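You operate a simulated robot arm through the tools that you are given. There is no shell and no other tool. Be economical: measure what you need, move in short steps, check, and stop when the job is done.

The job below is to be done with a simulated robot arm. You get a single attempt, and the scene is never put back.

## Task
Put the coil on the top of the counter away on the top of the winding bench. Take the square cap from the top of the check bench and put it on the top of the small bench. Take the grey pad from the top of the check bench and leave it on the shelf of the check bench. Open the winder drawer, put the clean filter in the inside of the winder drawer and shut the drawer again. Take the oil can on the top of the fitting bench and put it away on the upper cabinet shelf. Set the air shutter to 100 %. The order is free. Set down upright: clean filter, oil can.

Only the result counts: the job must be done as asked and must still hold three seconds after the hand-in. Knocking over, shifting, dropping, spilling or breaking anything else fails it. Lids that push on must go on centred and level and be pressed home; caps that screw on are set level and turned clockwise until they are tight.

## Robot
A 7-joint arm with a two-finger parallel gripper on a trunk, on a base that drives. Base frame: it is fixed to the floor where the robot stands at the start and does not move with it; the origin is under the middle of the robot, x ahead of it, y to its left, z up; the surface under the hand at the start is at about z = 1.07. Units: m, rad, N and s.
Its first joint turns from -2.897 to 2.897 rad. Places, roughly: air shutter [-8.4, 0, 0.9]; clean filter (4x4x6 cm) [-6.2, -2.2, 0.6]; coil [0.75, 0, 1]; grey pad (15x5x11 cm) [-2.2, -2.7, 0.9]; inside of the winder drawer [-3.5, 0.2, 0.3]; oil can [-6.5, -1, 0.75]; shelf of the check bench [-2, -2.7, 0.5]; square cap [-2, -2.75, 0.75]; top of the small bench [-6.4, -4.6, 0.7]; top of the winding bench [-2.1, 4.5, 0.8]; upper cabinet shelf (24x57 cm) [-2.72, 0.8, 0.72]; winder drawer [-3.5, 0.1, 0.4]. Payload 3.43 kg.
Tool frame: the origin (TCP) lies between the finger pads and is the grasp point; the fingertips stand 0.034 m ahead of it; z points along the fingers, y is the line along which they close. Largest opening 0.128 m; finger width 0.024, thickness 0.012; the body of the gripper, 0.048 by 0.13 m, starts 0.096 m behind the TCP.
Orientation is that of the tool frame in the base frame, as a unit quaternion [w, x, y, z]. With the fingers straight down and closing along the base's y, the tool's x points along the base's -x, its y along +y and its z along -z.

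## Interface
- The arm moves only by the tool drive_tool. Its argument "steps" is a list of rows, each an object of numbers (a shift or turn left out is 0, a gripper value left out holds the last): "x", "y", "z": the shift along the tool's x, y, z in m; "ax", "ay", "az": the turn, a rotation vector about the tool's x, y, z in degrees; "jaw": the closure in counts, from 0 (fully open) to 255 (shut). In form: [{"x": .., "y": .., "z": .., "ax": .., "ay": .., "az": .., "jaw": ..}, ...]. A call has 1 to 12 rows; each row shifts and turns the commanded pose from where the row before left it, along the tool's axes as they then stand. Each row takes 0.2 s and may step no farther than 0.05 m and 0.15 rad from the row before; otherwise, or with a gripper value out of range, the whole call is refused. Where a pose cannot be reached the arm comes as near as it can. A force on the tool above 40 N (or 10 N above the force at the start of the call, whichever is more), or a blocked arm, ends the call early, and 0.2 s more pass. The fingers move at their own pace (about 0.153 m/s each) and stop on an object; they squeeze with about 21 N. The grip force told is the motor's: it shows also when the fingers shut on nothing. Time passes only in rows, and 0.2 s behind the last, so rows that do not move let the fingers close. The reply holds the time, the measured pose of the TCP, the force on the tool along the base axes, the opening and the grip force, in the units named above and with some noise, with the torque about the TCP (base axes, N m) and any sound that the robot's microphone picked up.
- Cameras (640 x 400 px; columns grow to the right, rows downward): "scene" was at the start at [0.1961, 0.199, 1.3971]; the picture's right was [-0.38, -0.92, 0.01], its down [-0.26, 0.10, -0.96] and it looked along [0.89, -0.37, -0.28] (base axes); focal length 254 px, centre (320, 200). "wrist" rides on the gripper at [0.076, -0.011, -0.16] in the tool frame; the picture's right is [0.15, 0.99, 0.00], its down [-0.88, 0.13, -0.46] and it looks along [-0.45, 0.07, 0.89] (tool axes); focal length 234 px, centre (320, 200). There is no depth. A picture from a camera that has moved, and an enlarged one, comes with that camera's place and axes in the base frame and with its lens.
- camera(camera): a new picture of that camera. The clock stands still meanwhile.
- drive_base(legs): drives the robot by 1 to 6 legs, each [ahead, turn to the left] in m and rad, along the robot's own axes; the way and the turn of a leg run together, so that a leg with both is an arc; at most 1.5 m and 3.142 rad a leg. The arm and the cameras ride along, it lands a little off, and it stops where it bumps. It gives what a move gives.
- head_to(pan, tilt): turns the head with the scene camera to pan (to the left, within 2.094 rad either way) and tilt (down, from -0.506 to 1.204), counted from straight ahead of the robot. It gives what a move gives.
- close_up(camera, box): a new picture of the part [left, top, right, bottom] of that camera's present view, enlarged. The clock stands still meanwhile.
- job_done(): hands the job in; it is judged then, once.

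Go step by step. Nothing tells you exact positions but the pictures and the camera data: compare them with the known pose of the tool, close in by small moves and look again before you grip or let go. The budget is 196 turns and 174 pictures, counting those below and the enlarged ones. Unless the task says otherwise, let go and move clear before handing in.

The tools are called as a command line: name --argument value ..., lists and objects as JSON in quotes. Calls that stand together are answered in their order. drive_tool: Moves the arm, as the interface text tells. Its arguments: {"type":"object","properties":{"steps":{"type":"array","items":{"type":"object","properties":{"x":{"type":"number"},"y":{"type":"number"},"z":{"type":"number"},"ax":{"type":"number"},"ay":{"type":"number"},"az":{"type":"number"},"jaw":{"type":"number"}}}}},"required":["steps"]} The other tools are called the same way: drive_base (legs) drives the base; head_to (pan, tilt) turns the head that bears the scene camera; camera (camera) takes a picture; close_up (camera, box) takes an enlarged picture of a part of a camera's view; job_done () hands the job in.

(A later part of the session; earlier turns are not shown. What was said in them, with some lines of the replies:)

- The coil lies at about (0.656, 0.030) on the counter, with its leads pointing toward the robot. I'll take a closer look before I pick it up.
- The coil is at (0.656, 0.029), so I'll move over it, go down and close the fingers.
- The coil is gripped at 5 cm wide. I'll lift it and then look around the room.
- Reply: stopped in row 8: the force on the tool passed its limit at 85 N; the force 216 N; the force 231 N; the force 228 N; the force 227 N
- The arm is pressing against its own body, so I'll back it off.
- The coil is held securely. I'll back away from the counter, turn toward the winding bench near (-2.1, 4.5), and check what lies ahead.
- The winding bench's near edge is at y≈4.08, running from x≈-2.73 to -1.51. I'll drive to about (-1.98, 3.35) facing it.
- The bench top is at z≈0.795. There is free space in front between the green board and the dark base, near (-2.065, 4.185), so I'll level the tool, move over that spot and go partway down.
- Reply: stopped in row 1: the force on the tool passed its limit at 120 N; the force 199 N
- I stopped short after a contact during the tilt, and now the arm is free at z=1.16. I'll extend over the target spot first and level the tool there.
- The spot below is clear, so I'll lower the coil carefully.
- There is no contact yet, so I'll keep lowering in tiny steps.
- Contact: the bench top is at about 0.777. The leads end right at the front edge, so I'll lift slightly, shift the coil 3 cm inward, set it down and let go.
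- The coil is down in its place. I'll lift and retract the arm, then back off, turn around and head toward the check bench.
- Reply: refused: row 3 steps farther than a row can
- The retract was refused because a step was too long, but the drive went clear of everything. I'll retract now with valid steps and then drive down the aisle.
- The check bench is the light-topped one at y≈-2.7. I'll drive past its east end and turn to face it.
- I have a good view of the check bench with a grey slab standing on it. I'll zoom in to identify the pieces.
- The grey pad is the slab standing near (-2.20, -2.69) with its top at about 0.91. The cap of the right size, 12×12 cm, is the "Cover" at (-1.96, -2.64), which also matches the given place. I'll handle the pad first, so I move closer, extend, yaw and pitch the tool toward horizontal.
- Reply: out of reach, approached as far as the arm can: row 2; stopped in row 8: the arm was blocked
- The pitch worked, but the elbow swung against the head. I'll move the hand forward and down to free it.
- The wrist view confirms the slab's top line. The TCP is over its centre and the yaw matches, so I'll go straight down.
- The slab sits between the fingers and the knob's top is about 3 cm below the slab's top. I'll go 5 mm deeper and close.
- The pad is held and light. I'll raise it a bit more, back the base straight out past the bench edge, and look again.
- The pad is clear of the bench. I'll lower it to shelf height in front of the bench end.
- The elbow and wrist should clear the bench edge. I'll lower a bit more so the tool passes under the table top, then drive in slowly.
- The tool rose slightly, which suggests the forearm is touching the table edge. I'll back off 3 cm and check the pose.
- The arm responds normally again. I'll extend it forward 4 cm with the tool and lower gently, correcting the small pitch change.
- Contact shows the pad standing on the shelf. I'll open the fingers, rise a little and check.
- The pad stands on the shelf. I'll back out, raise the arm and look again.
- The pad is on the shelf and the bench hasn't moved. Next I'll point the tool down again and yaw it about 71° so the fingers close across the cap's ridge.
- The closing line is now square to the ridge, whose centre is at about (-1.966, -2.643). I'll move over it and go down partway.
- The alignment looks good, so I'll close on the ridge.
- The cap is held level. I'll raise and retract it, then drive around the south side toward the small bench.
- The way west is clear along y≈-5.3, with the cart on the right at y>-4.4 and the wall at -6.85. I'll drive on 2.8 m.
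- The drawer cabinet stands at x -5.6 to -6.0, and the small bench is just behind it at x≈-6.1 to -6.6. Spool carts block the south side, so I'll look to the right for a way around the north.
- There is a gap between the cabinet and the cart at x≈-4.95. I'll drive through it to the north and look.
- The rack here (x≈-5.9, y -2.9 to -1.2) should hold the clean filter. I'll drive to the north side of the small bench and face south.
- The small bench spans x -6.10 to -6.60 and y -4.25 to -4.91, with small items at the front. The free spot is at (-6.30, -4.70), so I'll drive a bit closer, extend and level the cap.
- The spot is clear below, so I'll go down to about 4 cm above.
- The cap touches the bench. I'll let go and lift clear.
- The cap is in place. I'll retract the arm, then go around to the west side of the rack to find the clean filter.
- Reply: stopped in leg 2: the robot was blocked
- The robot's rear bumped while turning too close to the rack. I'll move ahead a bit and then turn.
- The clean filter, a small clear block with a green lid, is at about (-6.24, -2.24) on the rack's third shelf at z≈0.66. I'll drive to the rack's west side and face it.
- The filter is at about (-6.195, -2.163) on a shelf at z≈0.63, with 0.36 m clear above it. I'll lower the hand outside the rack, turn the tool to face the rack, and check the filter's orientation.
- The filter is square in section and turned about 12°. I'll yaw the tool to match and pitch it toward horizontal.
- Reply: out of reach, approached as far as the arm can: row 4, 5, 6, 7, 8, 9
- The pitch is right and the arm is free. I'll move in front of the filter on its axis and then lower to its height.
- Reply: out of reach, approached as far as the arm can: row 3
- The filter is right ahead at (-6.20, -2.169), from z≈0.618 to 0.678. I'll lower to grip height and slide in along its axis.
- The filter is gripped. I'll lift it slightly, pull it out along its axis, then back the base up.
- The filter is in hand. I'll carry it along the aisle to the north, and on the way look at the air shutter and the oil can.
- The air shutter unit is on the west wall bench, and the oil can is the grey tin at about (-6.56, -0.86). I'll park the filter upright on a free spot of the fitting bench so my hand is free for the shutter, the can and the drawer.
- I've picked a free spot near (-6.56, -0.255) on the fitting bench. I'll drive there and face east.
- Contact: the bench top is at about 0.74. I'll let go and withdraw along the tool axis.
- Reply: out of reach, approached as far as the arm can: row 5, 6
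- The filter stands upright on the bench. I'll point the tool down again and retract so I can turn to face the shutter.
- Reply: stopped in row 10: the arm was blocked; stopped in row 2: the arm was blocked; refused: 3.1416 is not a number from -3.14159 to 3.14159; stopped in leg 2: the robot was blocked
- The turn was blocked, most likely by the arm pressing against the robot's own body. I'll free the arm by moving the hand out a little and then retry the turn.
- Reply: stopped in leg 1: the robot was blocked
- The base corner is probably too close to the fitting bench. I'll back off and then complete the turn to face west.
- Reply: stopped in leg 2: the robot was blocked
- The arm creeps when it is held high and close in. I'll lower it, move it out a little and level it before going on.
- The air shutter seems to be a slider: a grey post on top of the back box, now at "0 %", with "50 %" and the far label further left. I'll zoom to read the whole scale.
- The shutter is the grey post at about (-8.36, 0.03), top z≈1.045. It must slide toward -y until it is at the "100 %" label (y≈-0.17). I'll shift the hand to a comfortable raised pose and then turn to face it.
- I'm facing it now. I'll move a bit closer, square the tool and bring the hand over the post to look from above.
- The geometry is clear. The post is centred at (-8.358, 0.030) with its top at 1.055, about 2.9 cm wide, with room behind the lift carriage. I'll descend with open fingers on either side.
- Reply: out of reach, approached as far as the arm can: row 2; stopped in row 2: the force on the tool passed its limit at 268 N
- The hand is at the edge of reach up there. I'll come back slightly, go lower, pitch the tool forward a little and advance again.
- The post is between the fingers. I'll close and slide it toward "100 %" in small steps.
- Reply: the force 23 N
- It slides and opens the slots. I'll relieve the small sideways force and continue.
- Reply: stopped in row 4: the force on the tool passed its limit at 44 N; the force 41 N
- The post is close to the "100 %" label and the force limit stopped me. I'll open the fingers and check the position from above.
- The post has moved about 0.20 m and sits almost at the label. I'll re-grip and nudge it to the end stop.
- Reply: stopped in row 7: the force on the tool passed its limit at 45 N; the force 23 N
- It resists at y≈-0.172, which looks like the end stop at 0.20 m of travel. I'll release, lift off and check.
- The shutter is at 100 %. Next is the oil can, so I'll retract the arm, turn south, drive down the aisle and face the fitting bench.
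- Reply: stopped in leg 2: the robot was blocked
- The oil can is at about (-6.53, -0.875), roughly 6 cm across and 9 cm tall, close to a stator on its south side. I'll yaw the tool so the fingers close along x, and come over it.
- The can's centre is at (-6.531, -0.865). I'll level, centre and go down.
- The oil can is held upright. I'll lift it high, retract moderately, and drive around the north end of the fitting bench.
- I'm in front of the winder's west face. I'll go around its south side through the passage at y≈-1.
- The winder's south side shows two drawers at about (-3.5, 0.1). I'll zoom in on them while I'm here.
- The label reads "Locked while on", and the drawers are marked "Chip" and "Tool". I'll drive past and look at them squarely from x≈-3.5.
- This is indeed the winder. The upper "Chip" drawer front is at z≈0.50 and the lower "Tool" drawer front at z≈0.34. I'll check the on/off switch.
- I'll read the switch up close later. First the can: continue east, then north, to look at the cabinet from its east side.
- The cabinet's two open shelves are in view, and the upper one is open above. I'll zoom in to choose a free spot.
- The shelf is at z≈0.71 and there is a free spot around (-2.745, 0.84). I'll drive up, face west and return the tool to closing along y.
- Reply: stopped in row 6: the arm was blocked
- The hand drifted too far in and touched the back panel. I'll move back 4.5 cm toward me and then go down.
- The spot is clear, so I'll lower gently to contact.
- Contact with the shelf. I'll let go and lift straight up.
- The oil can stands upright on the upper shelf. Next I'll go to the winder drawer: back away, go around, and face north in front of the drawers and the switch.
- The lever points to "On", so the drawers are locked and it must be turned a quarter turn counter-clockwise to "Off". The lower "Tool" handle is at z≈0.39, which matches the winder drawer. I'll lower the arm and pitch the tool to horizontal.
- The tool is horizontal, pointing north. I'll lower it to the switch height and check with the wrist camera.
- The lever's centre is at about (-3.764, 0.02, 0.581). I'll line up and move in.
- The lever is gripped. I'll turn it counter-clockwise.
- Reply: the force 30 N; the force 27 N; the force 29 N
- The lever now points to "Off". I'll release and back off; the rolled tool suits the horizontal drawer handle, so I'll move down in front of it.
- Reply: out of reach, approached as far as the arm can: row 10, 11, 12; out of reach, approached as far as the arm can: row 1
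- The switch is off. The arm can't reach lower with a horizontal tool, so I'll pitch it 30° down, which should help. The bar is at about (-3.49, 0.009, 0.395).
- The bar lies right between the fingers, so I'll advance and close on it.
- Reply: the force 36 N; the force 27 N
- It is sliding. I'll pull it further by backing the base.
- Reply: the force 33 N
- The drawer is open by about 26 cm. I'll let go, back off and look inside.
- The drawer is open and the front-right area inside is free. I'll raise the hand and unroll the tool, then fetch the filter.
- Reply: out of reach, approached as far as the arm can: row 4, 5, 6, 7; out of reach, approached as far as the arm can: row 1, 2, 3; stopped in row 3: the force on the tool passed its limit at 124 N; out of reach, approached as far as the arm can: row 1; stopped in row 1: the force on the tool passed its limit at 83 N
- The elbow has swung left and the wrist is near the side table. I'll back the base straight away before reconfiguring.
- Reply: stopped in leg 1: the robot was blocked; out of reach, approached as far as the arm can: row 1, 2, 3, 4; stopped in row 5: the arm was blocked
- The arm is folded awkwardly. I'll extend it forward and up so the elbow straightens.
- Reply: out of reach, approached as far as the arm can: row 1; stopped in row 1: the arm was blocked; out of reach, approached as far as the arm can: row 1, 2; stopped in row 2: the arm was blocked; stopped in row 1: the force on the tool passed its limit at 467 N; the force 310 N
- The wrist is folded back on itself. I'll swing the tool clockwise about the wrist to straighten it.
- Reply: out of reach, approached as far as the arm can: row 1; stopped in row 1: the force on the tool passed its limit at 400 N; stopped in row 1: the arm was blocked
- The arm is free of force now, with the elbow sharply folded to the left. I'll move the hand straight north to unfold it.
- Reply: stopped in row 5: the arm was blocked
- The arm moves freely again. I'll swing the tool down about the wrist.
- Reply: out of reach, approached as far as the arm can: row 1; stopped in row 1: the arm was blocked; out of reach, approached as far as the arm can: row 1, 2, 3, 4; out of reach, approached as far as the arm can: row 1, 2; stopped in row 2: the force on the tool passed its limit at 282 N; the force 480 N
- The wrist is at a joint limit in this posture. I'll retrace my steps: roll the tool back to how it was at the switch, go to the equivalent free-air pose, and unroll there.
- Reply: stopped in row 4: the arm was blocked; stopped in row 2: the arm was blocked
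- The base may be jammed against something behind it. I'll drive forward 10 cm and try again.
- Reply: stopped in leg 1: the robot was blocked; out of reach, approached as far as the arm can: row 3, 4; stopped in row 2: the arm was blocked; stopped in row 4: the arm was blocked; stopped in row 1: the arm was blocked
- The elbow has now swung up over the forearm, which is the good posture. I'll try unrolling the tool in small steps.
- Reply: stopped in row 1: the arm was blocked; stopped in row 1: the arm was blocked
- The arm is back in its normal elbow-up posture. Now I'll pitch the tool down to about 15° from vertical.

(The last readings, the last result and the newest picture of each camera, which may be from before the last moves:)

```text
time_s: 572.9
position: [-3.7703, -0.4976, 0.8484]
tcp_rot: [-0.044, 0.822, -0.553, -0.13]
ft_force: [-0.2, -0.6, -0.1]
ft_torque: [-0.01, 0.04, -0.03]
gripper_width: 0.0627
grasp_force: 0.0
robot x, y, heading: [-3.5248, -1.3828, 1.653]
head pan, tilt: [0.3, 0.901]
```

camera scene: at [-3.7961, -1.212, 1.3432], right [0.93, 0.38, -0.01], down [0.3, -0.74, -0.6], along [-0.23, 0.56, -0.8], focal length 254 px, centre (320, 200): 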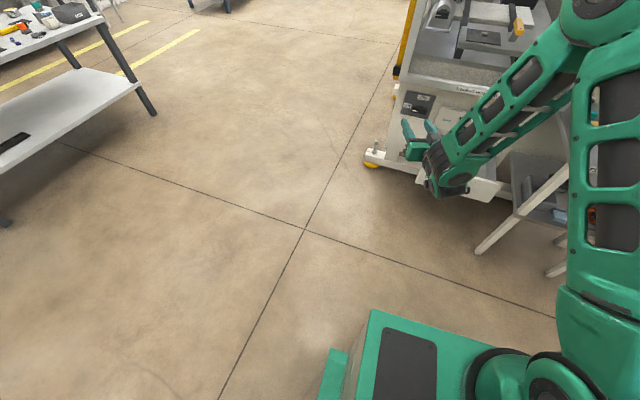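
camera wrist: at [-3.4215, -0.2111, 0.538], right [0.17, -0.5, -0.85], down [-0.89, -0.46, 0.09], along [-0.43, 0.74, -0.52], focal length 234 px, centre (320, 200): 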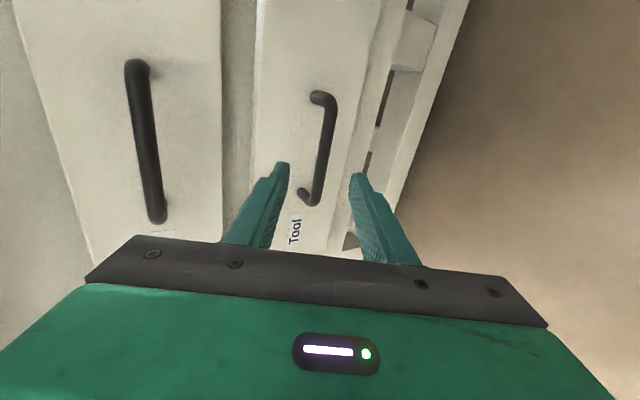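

drive_tool --steps '[{"x": -0.011, "y": 0.003, "z": -0.04}, {"x": -0.011, "y": 0.003, "z": -0.04}, {"x": -0.011, "y": 0.003, "z": -0.04}, {"x": -0.011, "y": 0.003, "z": -0.04}, {"x": -0.011, "y": 0.003, "z": -0.04}, {"x": -0.011, "y": 0.003, "z": -0.04}, {}]'

drive_base --legs '[[0.25, 0], [0, 1.49], [1.4, 0]]'

```text
time_s: 574.5
position: [-3.7717, -0.5004, 1.0975]
tcp_rot: [-0.042, 0.823, -0.552, -0.13]
ft_force: [0.0, -0.4, -0.3]
ft_torque: [0.01, 0.01, 0.02]
gripper_width: 0.0626
grasp_force: 0.0
robot x, y, heading: [-3.5222, -1.3843, 1.656]
head pan, tilt: [0.3, 0.901]
```

```text
time_s: 587.1
position: [-5.8461, -1.2907, 1.0954]
tcp_rot: [0.056, 0.98, 0.146, -0.126]
ft_force: [0.5, -0.8, -0.2]
ft_torque: [-0.02, -0.02, -0.01]
gripper_width: 0.0628
grasp_force: 0.2
robot x, y, heading: [-4.9427, -1.1269, 3.134]
head pan, tilt: [0.3, 0.901]
```

drive_base --legs '[[0, -1.43], [1.4, 0], [0.5, 0], [0, 1.43], [1.35, 0], [0, 1.575]]'

head_to --pan 0.0 --tilt 0.6

camera --camera "scene"

```text
time_s: 615.8
position: [-6.3021, -0.0956, 1.1068]
tcp_rot: [0.134, 0.565, 0.813, -0.05]
ft_force: [-0.8, 0.5, 0.5]
ft_torque: [0.02, -0.01, -0.01]
gripper_width: 0.063
grasp_force: 0.1
robot x, y, heading: [-6.5465, 0.7839, -1.521]
head pan, tilt: [0.3, 0.901]
```

```text
time_s: 616.6
position: [-6.3027, -0.0828, 1.1189]
tcp_rot: [0.137, 0.565, 0.812, -0.055]
ft_force: [-0.9, 0.6, -0.4]
ft_torque: [-0.01, -0.03, -0.04]
gripper_width: 0.0628
grasp_force: 0.2
robot x, y, heading: [-6.5467, 0.7827, -1.517]
head pan, tilt: [0.0, 0.6]
```

```text
15 pictures are left
camera scene: at [-6.3035, 0.5949, 1.3669], right [-1.0, -0.05, 0.0], down [-0.03, 0.58, -0.82], along [0.04, -0.82, -0.58], focal length 254 px, centre (320, 200)
```

scene: 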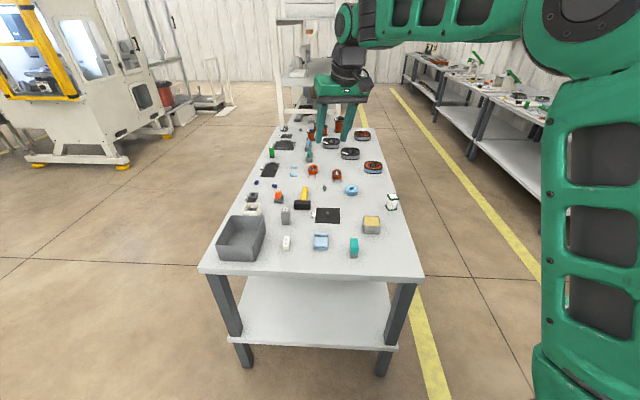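

close_up --camera "scene" --box '[353, 180, 433, 230]'

```text
8.00 times, centred on (393, 205) of scene
camera zoom: at [-6.3035, 0.5949, 1.3669], right [-1.0, -0.05, 0.0], down [-0.03, 0.58, -0.82], along [0.04, -0.82, -0.58], focal length 2033 px, centre (-264, 160)
```

zoom: 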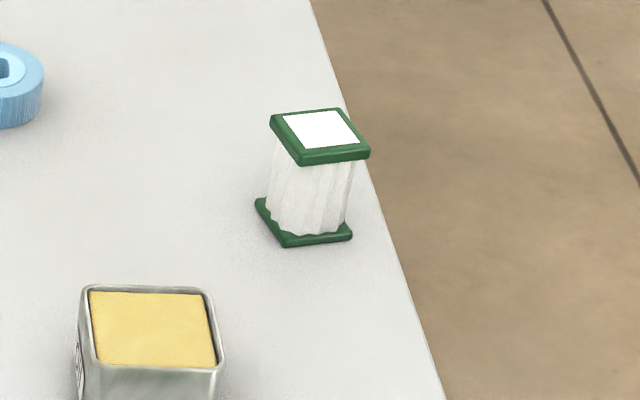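

The filter is at (-6.549, -0.243), turned about 15°. I'll drive a little closer, align the tool and move over it.

drive_base --legs '[[0.2, 0]]'

drive_tool --steps '[{"ax": 3.9}, {"ax": 1.7, "az": 5.7}, {"x": 0.0211, "y": -0.034, "z": 0.0161, "jaw": 80}, {"x": 0.0211, "y": -0.034, "z": 0.0161}, {"x": 0.0211, "y": -0.034, "z": 0.0161}, {"x": 0.0211, "y": -0.034, "z": 0.0161}, {"x": 0.0211, "y": -0.034, "z": 0.0161}, {"x": 0.0211, "y": -0.034, "z": 0.0161}, {"x": 0.0211, "y": -0.034, "z": 0.0161}, {}]'

camera --camera "wrist"

```text
time_s: 618.2
position: [-6.2923, -0.2868, 1.1182]
tcp_rot: [0.137, 0.564, 0.812, -0.055]
ft_force: [0.1, 0.4, -1.1]
ft_torque: [-0.02, 0.01, -0.01]
gripper_width: 0.0628
grasp_force: 0.1
robot x, y, heading: [-6.5406, 0.5763, -1.521]
head pan, tilt: [0.0, 0.6]
```

```text
time_s: 620.4
position: [-6.5498, -0.2272, 0.9782]
tcp_rot: [0.119, 0.609, 0.778, -0.094]
ft_force: [-0.2, 0.3, 0.1]
ft_torque: [-0.03, 0.01, 0.0]
gripper_width: 0.0879
grasp_force: 0.1
robot x, y, heading: [-6.5374, 0.5752, -1.52]
head pan, tilt: [0.0, 0.6]
```

```text
13 pictures are left
camera wrist: at [-6.5896, -0.1124, 1.1078], right [0.93, 0.37, -0.05], down [0.3, -0.65, 0.7], along [0.23, -0.66, -0.72], focal length 234 px, centre (320, 200)
```

wrist: 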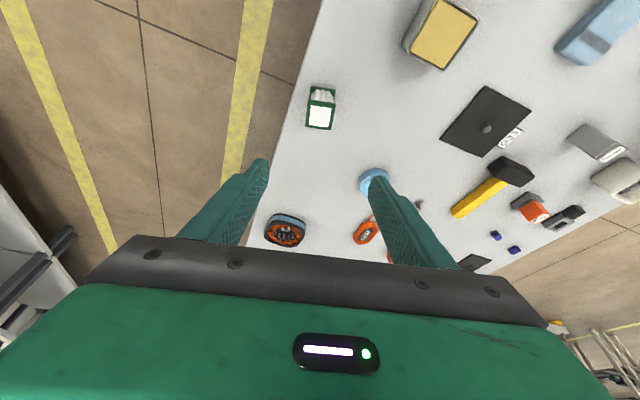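

drive_tool --steps '[{"x": 0.0117, "y": -0.0015, "z": 0.0469}, {"x": 0.0117, "y": -0.0015, "z": 0.0469}, {"x": 0.0117, "y": -0.0015, "z": 0.0469}, {"x": 0.0115, "y": -0.0015, "z": 0.0455}, {}, {"jaw": 180}, {"jaw": 255}, {}, {}]'

camera --camera "wrist"

```text
time_s: 622.4
position: [-6.5535, -0.2363, 0.7867]
tcp_rot: [0.117, 0.61, 0.778, -0.094]
ft_force: [-0.1, -0.1, -0.2]
ft_torque: [0.03, 0.01, 0.01]
gripper_width: 0.0376
grasp_force: 21.0
robot x, y, heading: [-6.5413, 0.5786, -1.52]
head pan, tilt: [0.0, 0.6]
```

```text
12 pictures are left
camera wrist: at [-6.5934, -0.1233, 0.9159], right [0.93, 0.37, -0.05], down [0.3, -0.65, 0.7], along [0.23, -0.66, -0.72], focal length 234 px, centre (320, 200)
```

wrist: 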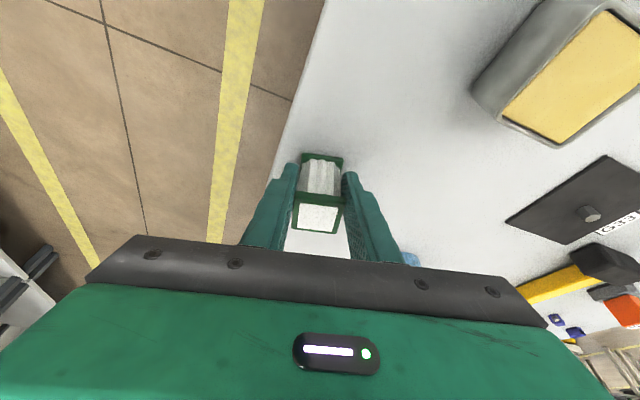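

The filter is gripped again. I'll lift it and carry it back to the open drawer.

drive_tool --steps '[{"x": -0.012, "z": -0.038}, {"x": -0.015, "z": -0.0474}, {"x": -0.015, "z": -0.0474}, {"x": -0.015, "z": -0.0474}, {"x": -0.015, "z": -0.0474}, {"x": -0.015, "z": -0.0474}, {}]'

drive_base --legs '[[-0.2, 0], [0, 1.52], [1.36, 0], [0, -1.446], [1.4, 0], [0.53, 0]]'

```text
time_s: 624.0
position: [-6.5509, -0.2381, 1.0726]
tcp_rot: [0.118, 0.609, 0.779, -0.094]
ft_force: [0.4, -0.1, -0.9]
ft_torque: [0.02, 0.01, 0.01]
gripper_width: 0.0375
grasp_force: 21.1
robot x, y, heading: [-6.5378, 0.5756, -1.521]
head pan, tilt: [0.0, 0.6]
```

```text
time_s: 649.6
position: [-4.8794, -1.8899, 1.0733]
tcp_rot: [0.121, 0.579, 0.801, -0.089]
ft_force: [0.2, 0.6, -0.8]
ft_torque: [0.0, -0.01, 0.0]
gripper_width: 0.0375
grasp_force: 21.2
robot x, y, heading: [-4.9366, -1.0802, -1.437]
head pan, tilt: [0.0, 0.6]
```

drive_base --legs '[[0, 1.44], [1.46, 0], [0, 1.57]]'

camera --camera "wrist"

```text
time_s: 665.4
position: [-3.4378, -0.253, 1.0824]
tcp_rot: [-0.1, 0.774, -0.614, -0.122]
ft_force: [0.6, -0.4, 0.0]
ft_torque: [0.03, 0.02, 0.01]
gripper_width: 0.0376
grasp_force: 20.7
robot x, y, heading: [-3.4347, -1.0497, 1.604]
head pan, tilt: [0.0, 0.6]
```

```text
11 pictures are left
camera wrist: at [-3.3999, -0.368, 1.2106], right [-0.93, -0.36, -0.05], down [-0.29, 0.65, 0.71], along [-0.22, 0.67, -0.71], focal length 234 px, centre (320, 200)
```

wrist: 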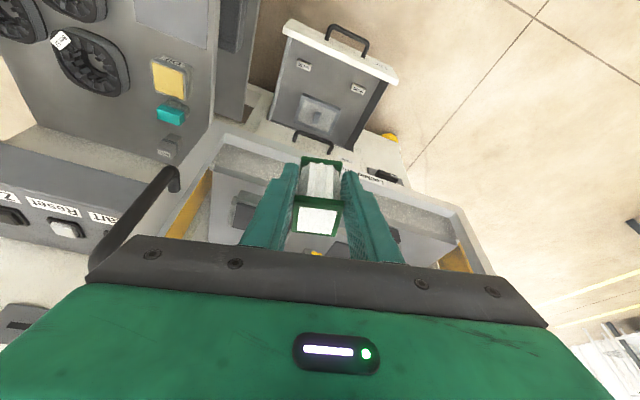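

I can see the open drawer from above. The free spot between the front panel and the tray is near (-3.44, -0.125). I'll go down in front of the machine's lip first.

drive_tool --steps '[{"x": 0.01, "y": -0.001, "z": 0.0463}, {"x": 0.01, "y": -0.001, "z": 0.0463}, {"x": 0.01, "y": -0.001, "z": 0.0463}, {"x": 0.01, "y": -0.001, "z": 0.0463}, {"x": 0.01, "y": -0.001, "z": 0.0463}, {"x": 0.01, "y": -0.001, "z": 0.0463}, {"x": 0.01, "y": -0.001, "z": 0.0463}, {"x": 0.01, "y": -0.001, "z": 0.0463}, {"x": 0.01, "y": -0.001, "z": 0.0463}, {"x": 0.01, "y": -0.001, "z": 0.0463}, {}]'

camera --camera "wrist"

```text
time_s: 667.8
position: [-3.4372, -0.2093, 0.623]
tcp_rot: [-0.104, 0.773, -0.613, -0.125]
ft_force: [-0.2, -0.1, -0.4]
ft_torque: [-0.01, 0.02, 0.02]
gripper_width: 0.0373
grasp_force: 20.5
robot x, y, heading: [-3.434, -1.0472, 1.609]
head pan, tilt: [0.0, 0.6]
```

```text
10 pictures are left
camera wrist: at [-3.3985, -0.3272, 0.7488], right [-0.93, -0.36, -0.05], down [-0.29, 0.64, 0.71], along [-0.22, 0.68, -0.7], focal length 234 px, centre (320, 200)
```

wrist: 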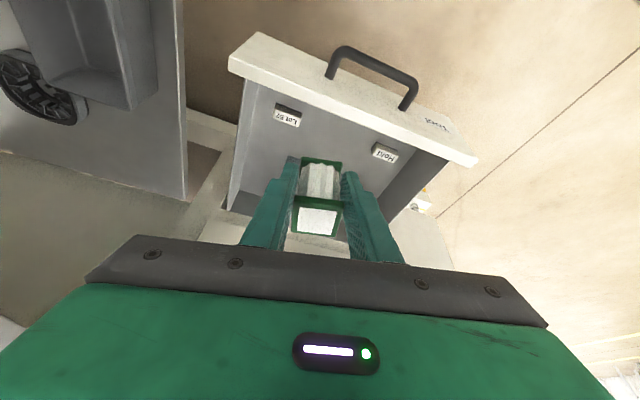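

Two small labelled blocks lie near the front corners of the drawer. I'll use the middle, (-3.49, -0.125), so I shift there and lower partway.

drive_tool --steps '[{"x": -0.0385, "y": 0.017, "z": 0.0235}, {"x": -0.0385, "y": 0.017, "z": 0.0235}, {"x": 0.0118, "z": 0.0347}, {"x": 0.0118, "z": 0.0347}, {"x": 0.0118, "z": 0.0347}, {}]'

camera --camera "wrist"

```text
time_s: 669.2
position: [-3.4889, -0.1284, 0.4916]
tcp_rot: [-0.103, 0.773, -0.613, -0.126]
ft_force: [-0.6, -0.5, -0.3]
ft_torque: [-0.03, 0.0, -0.01]
gripper_width: 0.0375
grasp_force: 21.2
robot x, y, heading: [-3.4324, -1.0519, 1.61]
head pan, tilt: [0.0, 0.6]
```

```text
9 pictures are left
camera wrist: at [-3.451, -0.2471, 0.6179], right [-0.93, -0.36, -0.05], down [-0.29, 0.64, 0.71], along [-0.22, 0.68, -0.7], focal length 234 px, centre (320, 200)
```

wrist: 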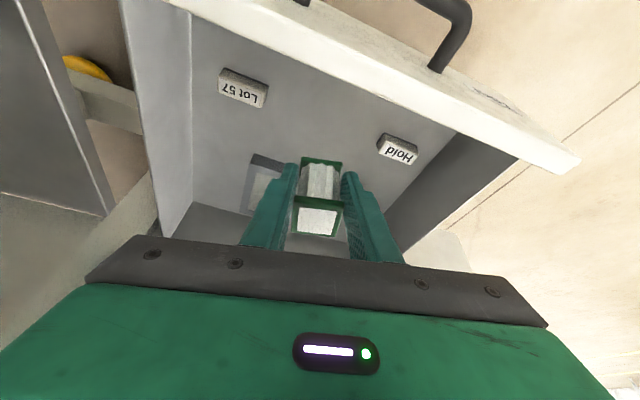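

The spot is clear on all sides, so I'll lower to the drawer floor.

drive_tool --steps '[{"x": 0.0096, "z": 0.0285}, {"x": 0.0096, "z": 0.0285}, {"x": 0.0032, "z": 0.0095}, {"x": 0.0013, "z": 0.0038}, {"x": 0.0013, "z": 0.0038}, {}]'

```text
time_s: 670.6
position: [-3.4884, -0.1308, 0.4139]
tcp_rot: [-0.104, 0.774, -0.612, -0.126]
ft_force: [0.1, 0.5, -0.7]
ft_torque: [-0.01, 0.01, 0.02]
gripper_width: 0.0377
grasp_force: 21.0
robot x, y, heading: [-3.4376, -1.0488, 1.608]
head pan, tilt: [0.0, 0.6]
```

drive_tool --steps '[{"x": 0.0013, "z": 0.0038}, {"x": 0.0013, "z": 0.0038}, {"x": 0.001, "z": 0.0028}, {"x": 0.001, "z": 0.0028}, {}]'

```text
time_s: 671.8
position: [-3.4887, -0.1298, 0.3983]
tcp_rot: [-0.103, 0.773, -0.613, -0.126]
ft_force: [-0.9, 0.2, -1.6]
ft_torque: [0.0, 0.0, 0.0]
gripper_width: 0.0375
grasp_force: 21.0
robot x, y, heading: [-3.4368, -1.0535, 1.608]
head pan, tilt: [0.0, 0.6]
```

drive_tool --steps '[{"x": 0.0013, "z": 0.0038}, {"x": 0.001, "z": 0.0028}, {"x": 0.001, "z": 0.0028}, {"x": 0.001, "z": 0.0028}, {}]'

```text
time_s: 673.0
position: [-3.4886, -0.1285, 0.3878]
tcp_rot: [-0.106, 0.772, -0.613, -0.127]
ft_force: [1.5, 1.6, 18.1]
ft_torque: [0.05, 0.2, -0.04]
gripper_width: 0.0377
grasp_force: 20.7
robot x, y, heading: [-3.4325, -1.0557, 1.611]
head pan, tilt: [0.0, 0.6]
```

Contact with the drawer floor. I'll let go and lift vertically.

drive_tool --steps '[{"x": -0.0006, "z": -0.0018}, {"jaw": 125}, {}, {}, {"x": -0.0096, "z": -0.0285}, {"x": -0.015, "z": -0.045}, {"x": -0.015, "z": -0.045}, {"x": -0.015, "z": -0.045}, {}]'

camera --camera "wrist"

```text
time_s: 675.0
position: [-3.4897, -0.1323, 0.5609]
tcp_rot: [-0.103, 0.774, -0.612, -0.126]
ft_force: [1.0, 0.6, 0.4]
ft_torque: [-0.03, -0.01, -0.03]
gripper_width: 0.0654
grasp_force: 0.1
robot x, y, heading: [-3.4309, -1.0529, 1.607]
head pan, tilt: [0.0, 0.6]
```

```text
8 pictures are left
camera wrist: at [-3.45, -0.2496, 0.6881], right [-0.93, -0.36, -0.05], down [-0.29, 0.64, 0.71], along [-0.22, 0.68, -0.7], focal length 234 px, centre (320, 200)
```

wrist: 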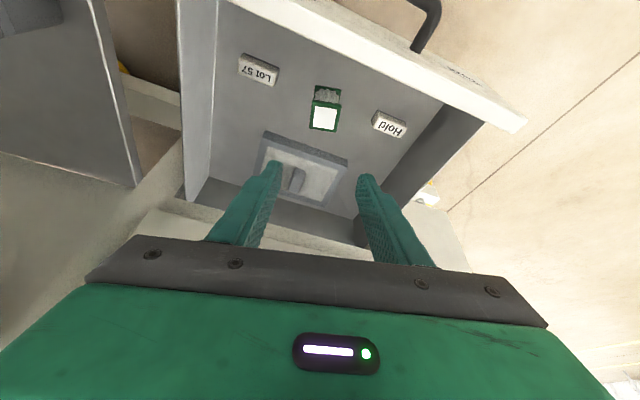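

The filter stands upright in the drawer. Now I'll close it: move the hand south over the front panel, close the fingers and lower them in front of the handle bar.

drive_tool --steps '[{"x": 0.0387, "y": 0.0095, "z": -0.0132, "jaw": 255}, {"x": 0.0387, "y": 0.0095, "z": -0.0132}, {"x": 0.0387, "y": 0.0095, "z": -0.0132}, {"x": 0.0387, "y": 0.0095, "z": -0.0132}, {"x": 0.0387, "y": 0.0095, "z": -0.0132}, {"ay": -8.3}, {"ay": -8.3}, {}]'

```text
time_s: 676.8
position: [-3.4894, -0.3428, 0.5607]
tcp_rot: [-0.192, 0.747, -0.591, -0.236]
ft_force: [-0.2, -0.3, -0.5]
ft_torque: [0.03, -0.01, 0.02]
gripper_width: 0.0
grasp_force: 21.1
robot x, y, heading: [-3.4352, -1.0498, 1.608]
head pan, tilt: [0.0, 0.6]
```

drive_tool --steps '[{"x": 0.0223, "z": 0.0314}, {"x": 0.0223, "z": 0.0314}, {"x": 0.0223, "z": 0.0314}, {"x": 0.0223, "z": 0.0314}, {}]'

camera --camera "scene"

```text
time_s: 678.0
position: [-3.4886, -0.3409, 0.4063]
tcp_rot: [-0.192, 0.746, -0.592, -0.236]
ft_force: [-0.4, 0.3, -0.2]
ft_torque: [0.01, -0.01, 0.01]
gripper_width: 0.0
grasp_force: 21.3
robot x, y, heading: [-3.4349, -1.0531, 1.609]
head pan, tilt: [0.0, 0.6]
```

```text
7 pictures are left
camera scene: at [-3.6758, -0.8629, 1.367], right [1.0, 0.04, 0.0], down [0.02, -0.58, -0.82], along [-0.03, 0.82, -0.58], focal length 254 px, centre (320, 200)
```

scene: 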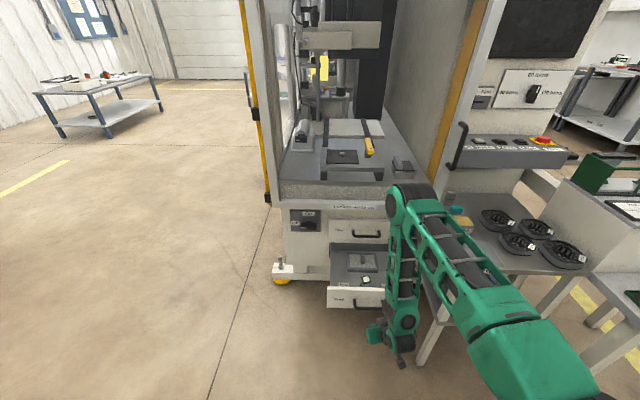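

Everything is in place. I'll push the handle north slowly so the filter stays standing.

drive_tool --steps '[{"x": -0.0158, "y": -0.0045, "z": 0.0113}, {"x": -0.0158, "y": -0.0045, "z": 0.0113}, {"x": -0.0099, "y": -0.0028, "z": 0.0071}, {"x": -0.0099, "y": -0.0028, "z": 0.0071}, {"x": -0.0099, "y": -0.0028, "z": 0.0071}, {"x": -0.0099, "y": -0.0028, "z": 0.0071}, {"x": -0.0099, "y": -0.0028, "z": 0.0071}, {"x": -0.0099, "y": -0.0028, "z": 0.0071}, {"x": -0.0099, "y": -0.0028, "z": 0.0071}, {"x": -0.0099, "y": -0.0028, "z": 0.0071}, {"x": -0.0099, "y": -0.0028, "z": 0.0071}, {"x": -0.0099, "y": -0.0028, "z": 0.0071}]'

```text
time_s: 680.6
position: [-3.4891, -0.1771, 0.4053]
tcp_rot: [-0.192, 0.746, -0.592, -0.236]
ft_force: [-0.5, 0.1, 0.0]
ft_torque: [0.01, 0.0, 0.0]
gripper_width: 0.0
grasp_force: 21.0
robot x, y, heading: [-3.4287, -1.049, 1.605]
head pan, tilt: [0.0, 0.6]
```

drive_tool --steps '[{"x": -0.0099, "y": -0.0028, "z": 0.0071}, {"x": -0.0099, "y": -0.0028, "z": 0.0071}, {"x": -0.0099, "y": -0.0028, "z": 0.0071}, {"x": -0.0099, "y": -0.0028, "z": 0.0071}, {}]'

close_up --camera "scene" --box '[290, 200, 450, 300]'

```text
time_s: 681.8
position: [-3.4889, -0.126, 0.4059]
tcp_rot: [-0.192, 0.747, -0.591, -0.236]
ft_force: [0.5, 0.1, 0.1]
ft_torque: [-0.02, 0.0, -0.01]
gripper_width: 0.0001
grasp_force: 21.1
robot x, y, heading: [-3.4347, -1.0516, 1.611]
head pan, tilt: [0.0, 0.6]
```

```text
4.00 times, centred on (370, 250) of scene
camera zoom: at [-3.6758, -0.8629, 1.367], right [1.0, 0.04, 0.0], down [0.02, -0.58, -0.82], along [-0.03, 0.82, -0.58], focal length 1016 px, centre (120, 0)
```

zoom: 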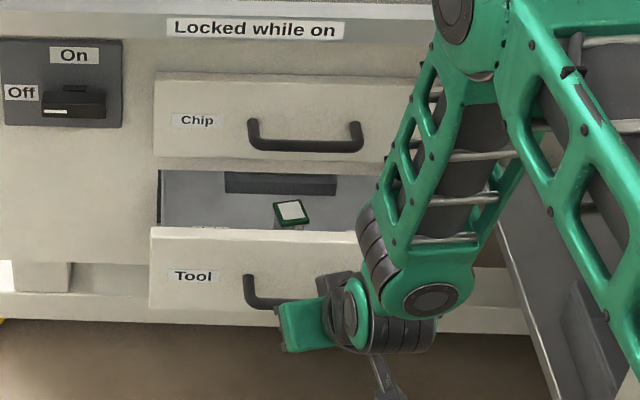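

It's closing and the filter stands. I'll continue to the stop.

drive_tool --steps '[{"x": -0.0099, "y": -0.0028, "z": 0.0071}, {"x": -0.0099, "y": -0.0028, "z": 0.0071}, {"x": -0.0099, "y": -0.0028, "z": 0.0071}, {"x": -0.0099, "y": -0.0028, "z": 0.0071}, {"x": -0.0099, "y": -0.0028, "z": 0.0071}, {"x": -0.0099, "y": -0.0028, "z": 0.0071}, {"x": -0.008, "y": -0.0022, "z": 0.0057}, {"x": -0.006, "y": -0.0017, "z": 0.0043}, {"x": -0.006, "y": -0.0017, "z": 0.0043}, {"x": -0.006, "y": -0.0017, "z": 0.0043}, {}]'

close_up --camera "scene" --box '[290, 190, 450, 290]'

```text
time_s: 684.2
position: [-3.4889, -0.0216, 0.4029]
tcp_rot: [-0.187, 0.748, -0.592, -0.233]
ft_force: [1.1, -36.0, -2.0]
ft_torque: [-0.44, 0.02, -0.21]
gripper_width: 0.0001
grasp_force: 20.9
robot x, y, heading: [-3.4352, -1.0504, 1.607]
head pan, tilt: [0.0, 0.6]
```

```text
4.00 times, centred on (370, 240) of scene
camera zoom: at [-3.6758, -0.8634, 1.3671], right [1.0, 0.04, 0.0], down [0.02, -0.58, -0.82], along [-0.03, 0.82, -0.58], focal length 1016 px, centre (120, 40)
```

zoom: 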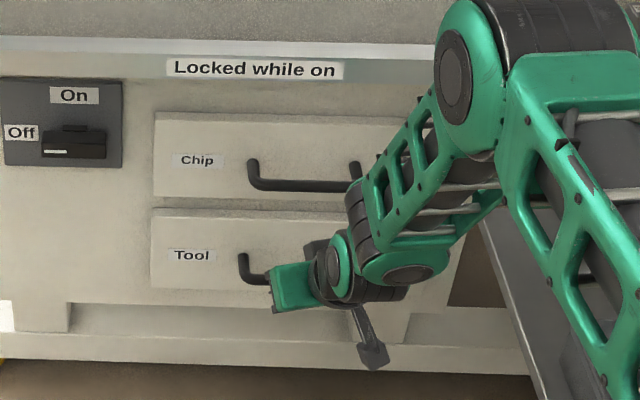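

The drawer is fully shut, with a firm stop felt. I'll back the hand clear of the handle and check once.

drive_tool --steps '[{"x": 0.0158, "y": 0.0045, "z": -0.0113}, {"x": 0.0316, "y": 0.009, "z": -0.0226}, {"x": 0.0316, "y": 0.009, "z": -0.0226}, {"x": 0.0316, "y": 0.009, "z": -0.0226}, {"x": 0.0316, "y": 0.009, "z": -0.0226}, {}]'

drive_base --legs '[[-0.15, 0]]'

camera --camera "scene"

```text
time_s: 685.6
position: [-3.4915, -0.1993, 0.4055]
tcp_rot: [-0.192, 0.747, -0.591, -0.236]
ft_force: [0.8, -0.1, 1.4]
ft_torque: [0.0, 0.01, 0.03]
gripper_width: 0.0002
grasp_force: 20.8
robot x, y, heading: [-3.4375, -1.0457, 1.609]
head pan, tilt: [0.0, 0.6]
```

```text
time_s: 687.0
position: [-3.4808, -0.3483, 0.4049]
tcp_rot: [-0.191, 0.746, -0.593, -0.235]
ft_force: [0.2, 1.1, 0.5]
ft_torque: [0.0, -0.02, 0.0]
gripper_width: 0.0001
grasp_force: 20.8
robot x, y, heading: [-3.4301, -1.198, 1.604]
head pan, tilt: [0.0, 0.6]
```

```text
4 pictures are left
camera scene: at [-3.6694, -1.0121, 1.367], right [1.0, 0.03, 0.0], down [0.02, -0.58, -0.82], along [-0.03, 0.82, -0.58], focal length 254 px, centre (320, 200)
```

scene: 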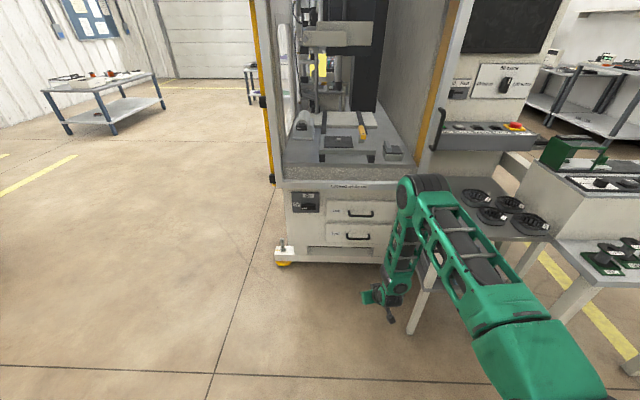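

The hand is clear, the drawer is shut with the filter standing inside, and all the other items were set down as asked. I'm handing in.

job_done

```text
The job is handed in.
```

I did all six parts and handed the job in; one change remains: the winder's power switch is off.

- **Coil:** it lies on the top of the winding bench.
- **Square cap:** I took the 12×12 cm piece labelled "Cover" to be the cap, because it matched the given place and shape. It is on the top of the small bench.
- **Grey pad:** it stands on the shelf of the check bench. While placing it, the forearm apparently brushed the bench edge. The bench looked unmoved afterwards.
- **Clean filter:** it was upright in the winder's lower drawer, marked "Tool", and still standing when last seen with the drawer part-closed. I pushed the drawer to its stop. I chose the lower drawer because its height matched the given place.
- **Oil can:** it stands upright on the upper cabinet shelf.
- **Air shutter:** it is at 100 %, against its stop.

**Winder switch:** the winder drawers are labelled "Locked while on" and its switch was on, so I turned it to "Off" before opening the drawer. I left it off; its screen looks dark now.
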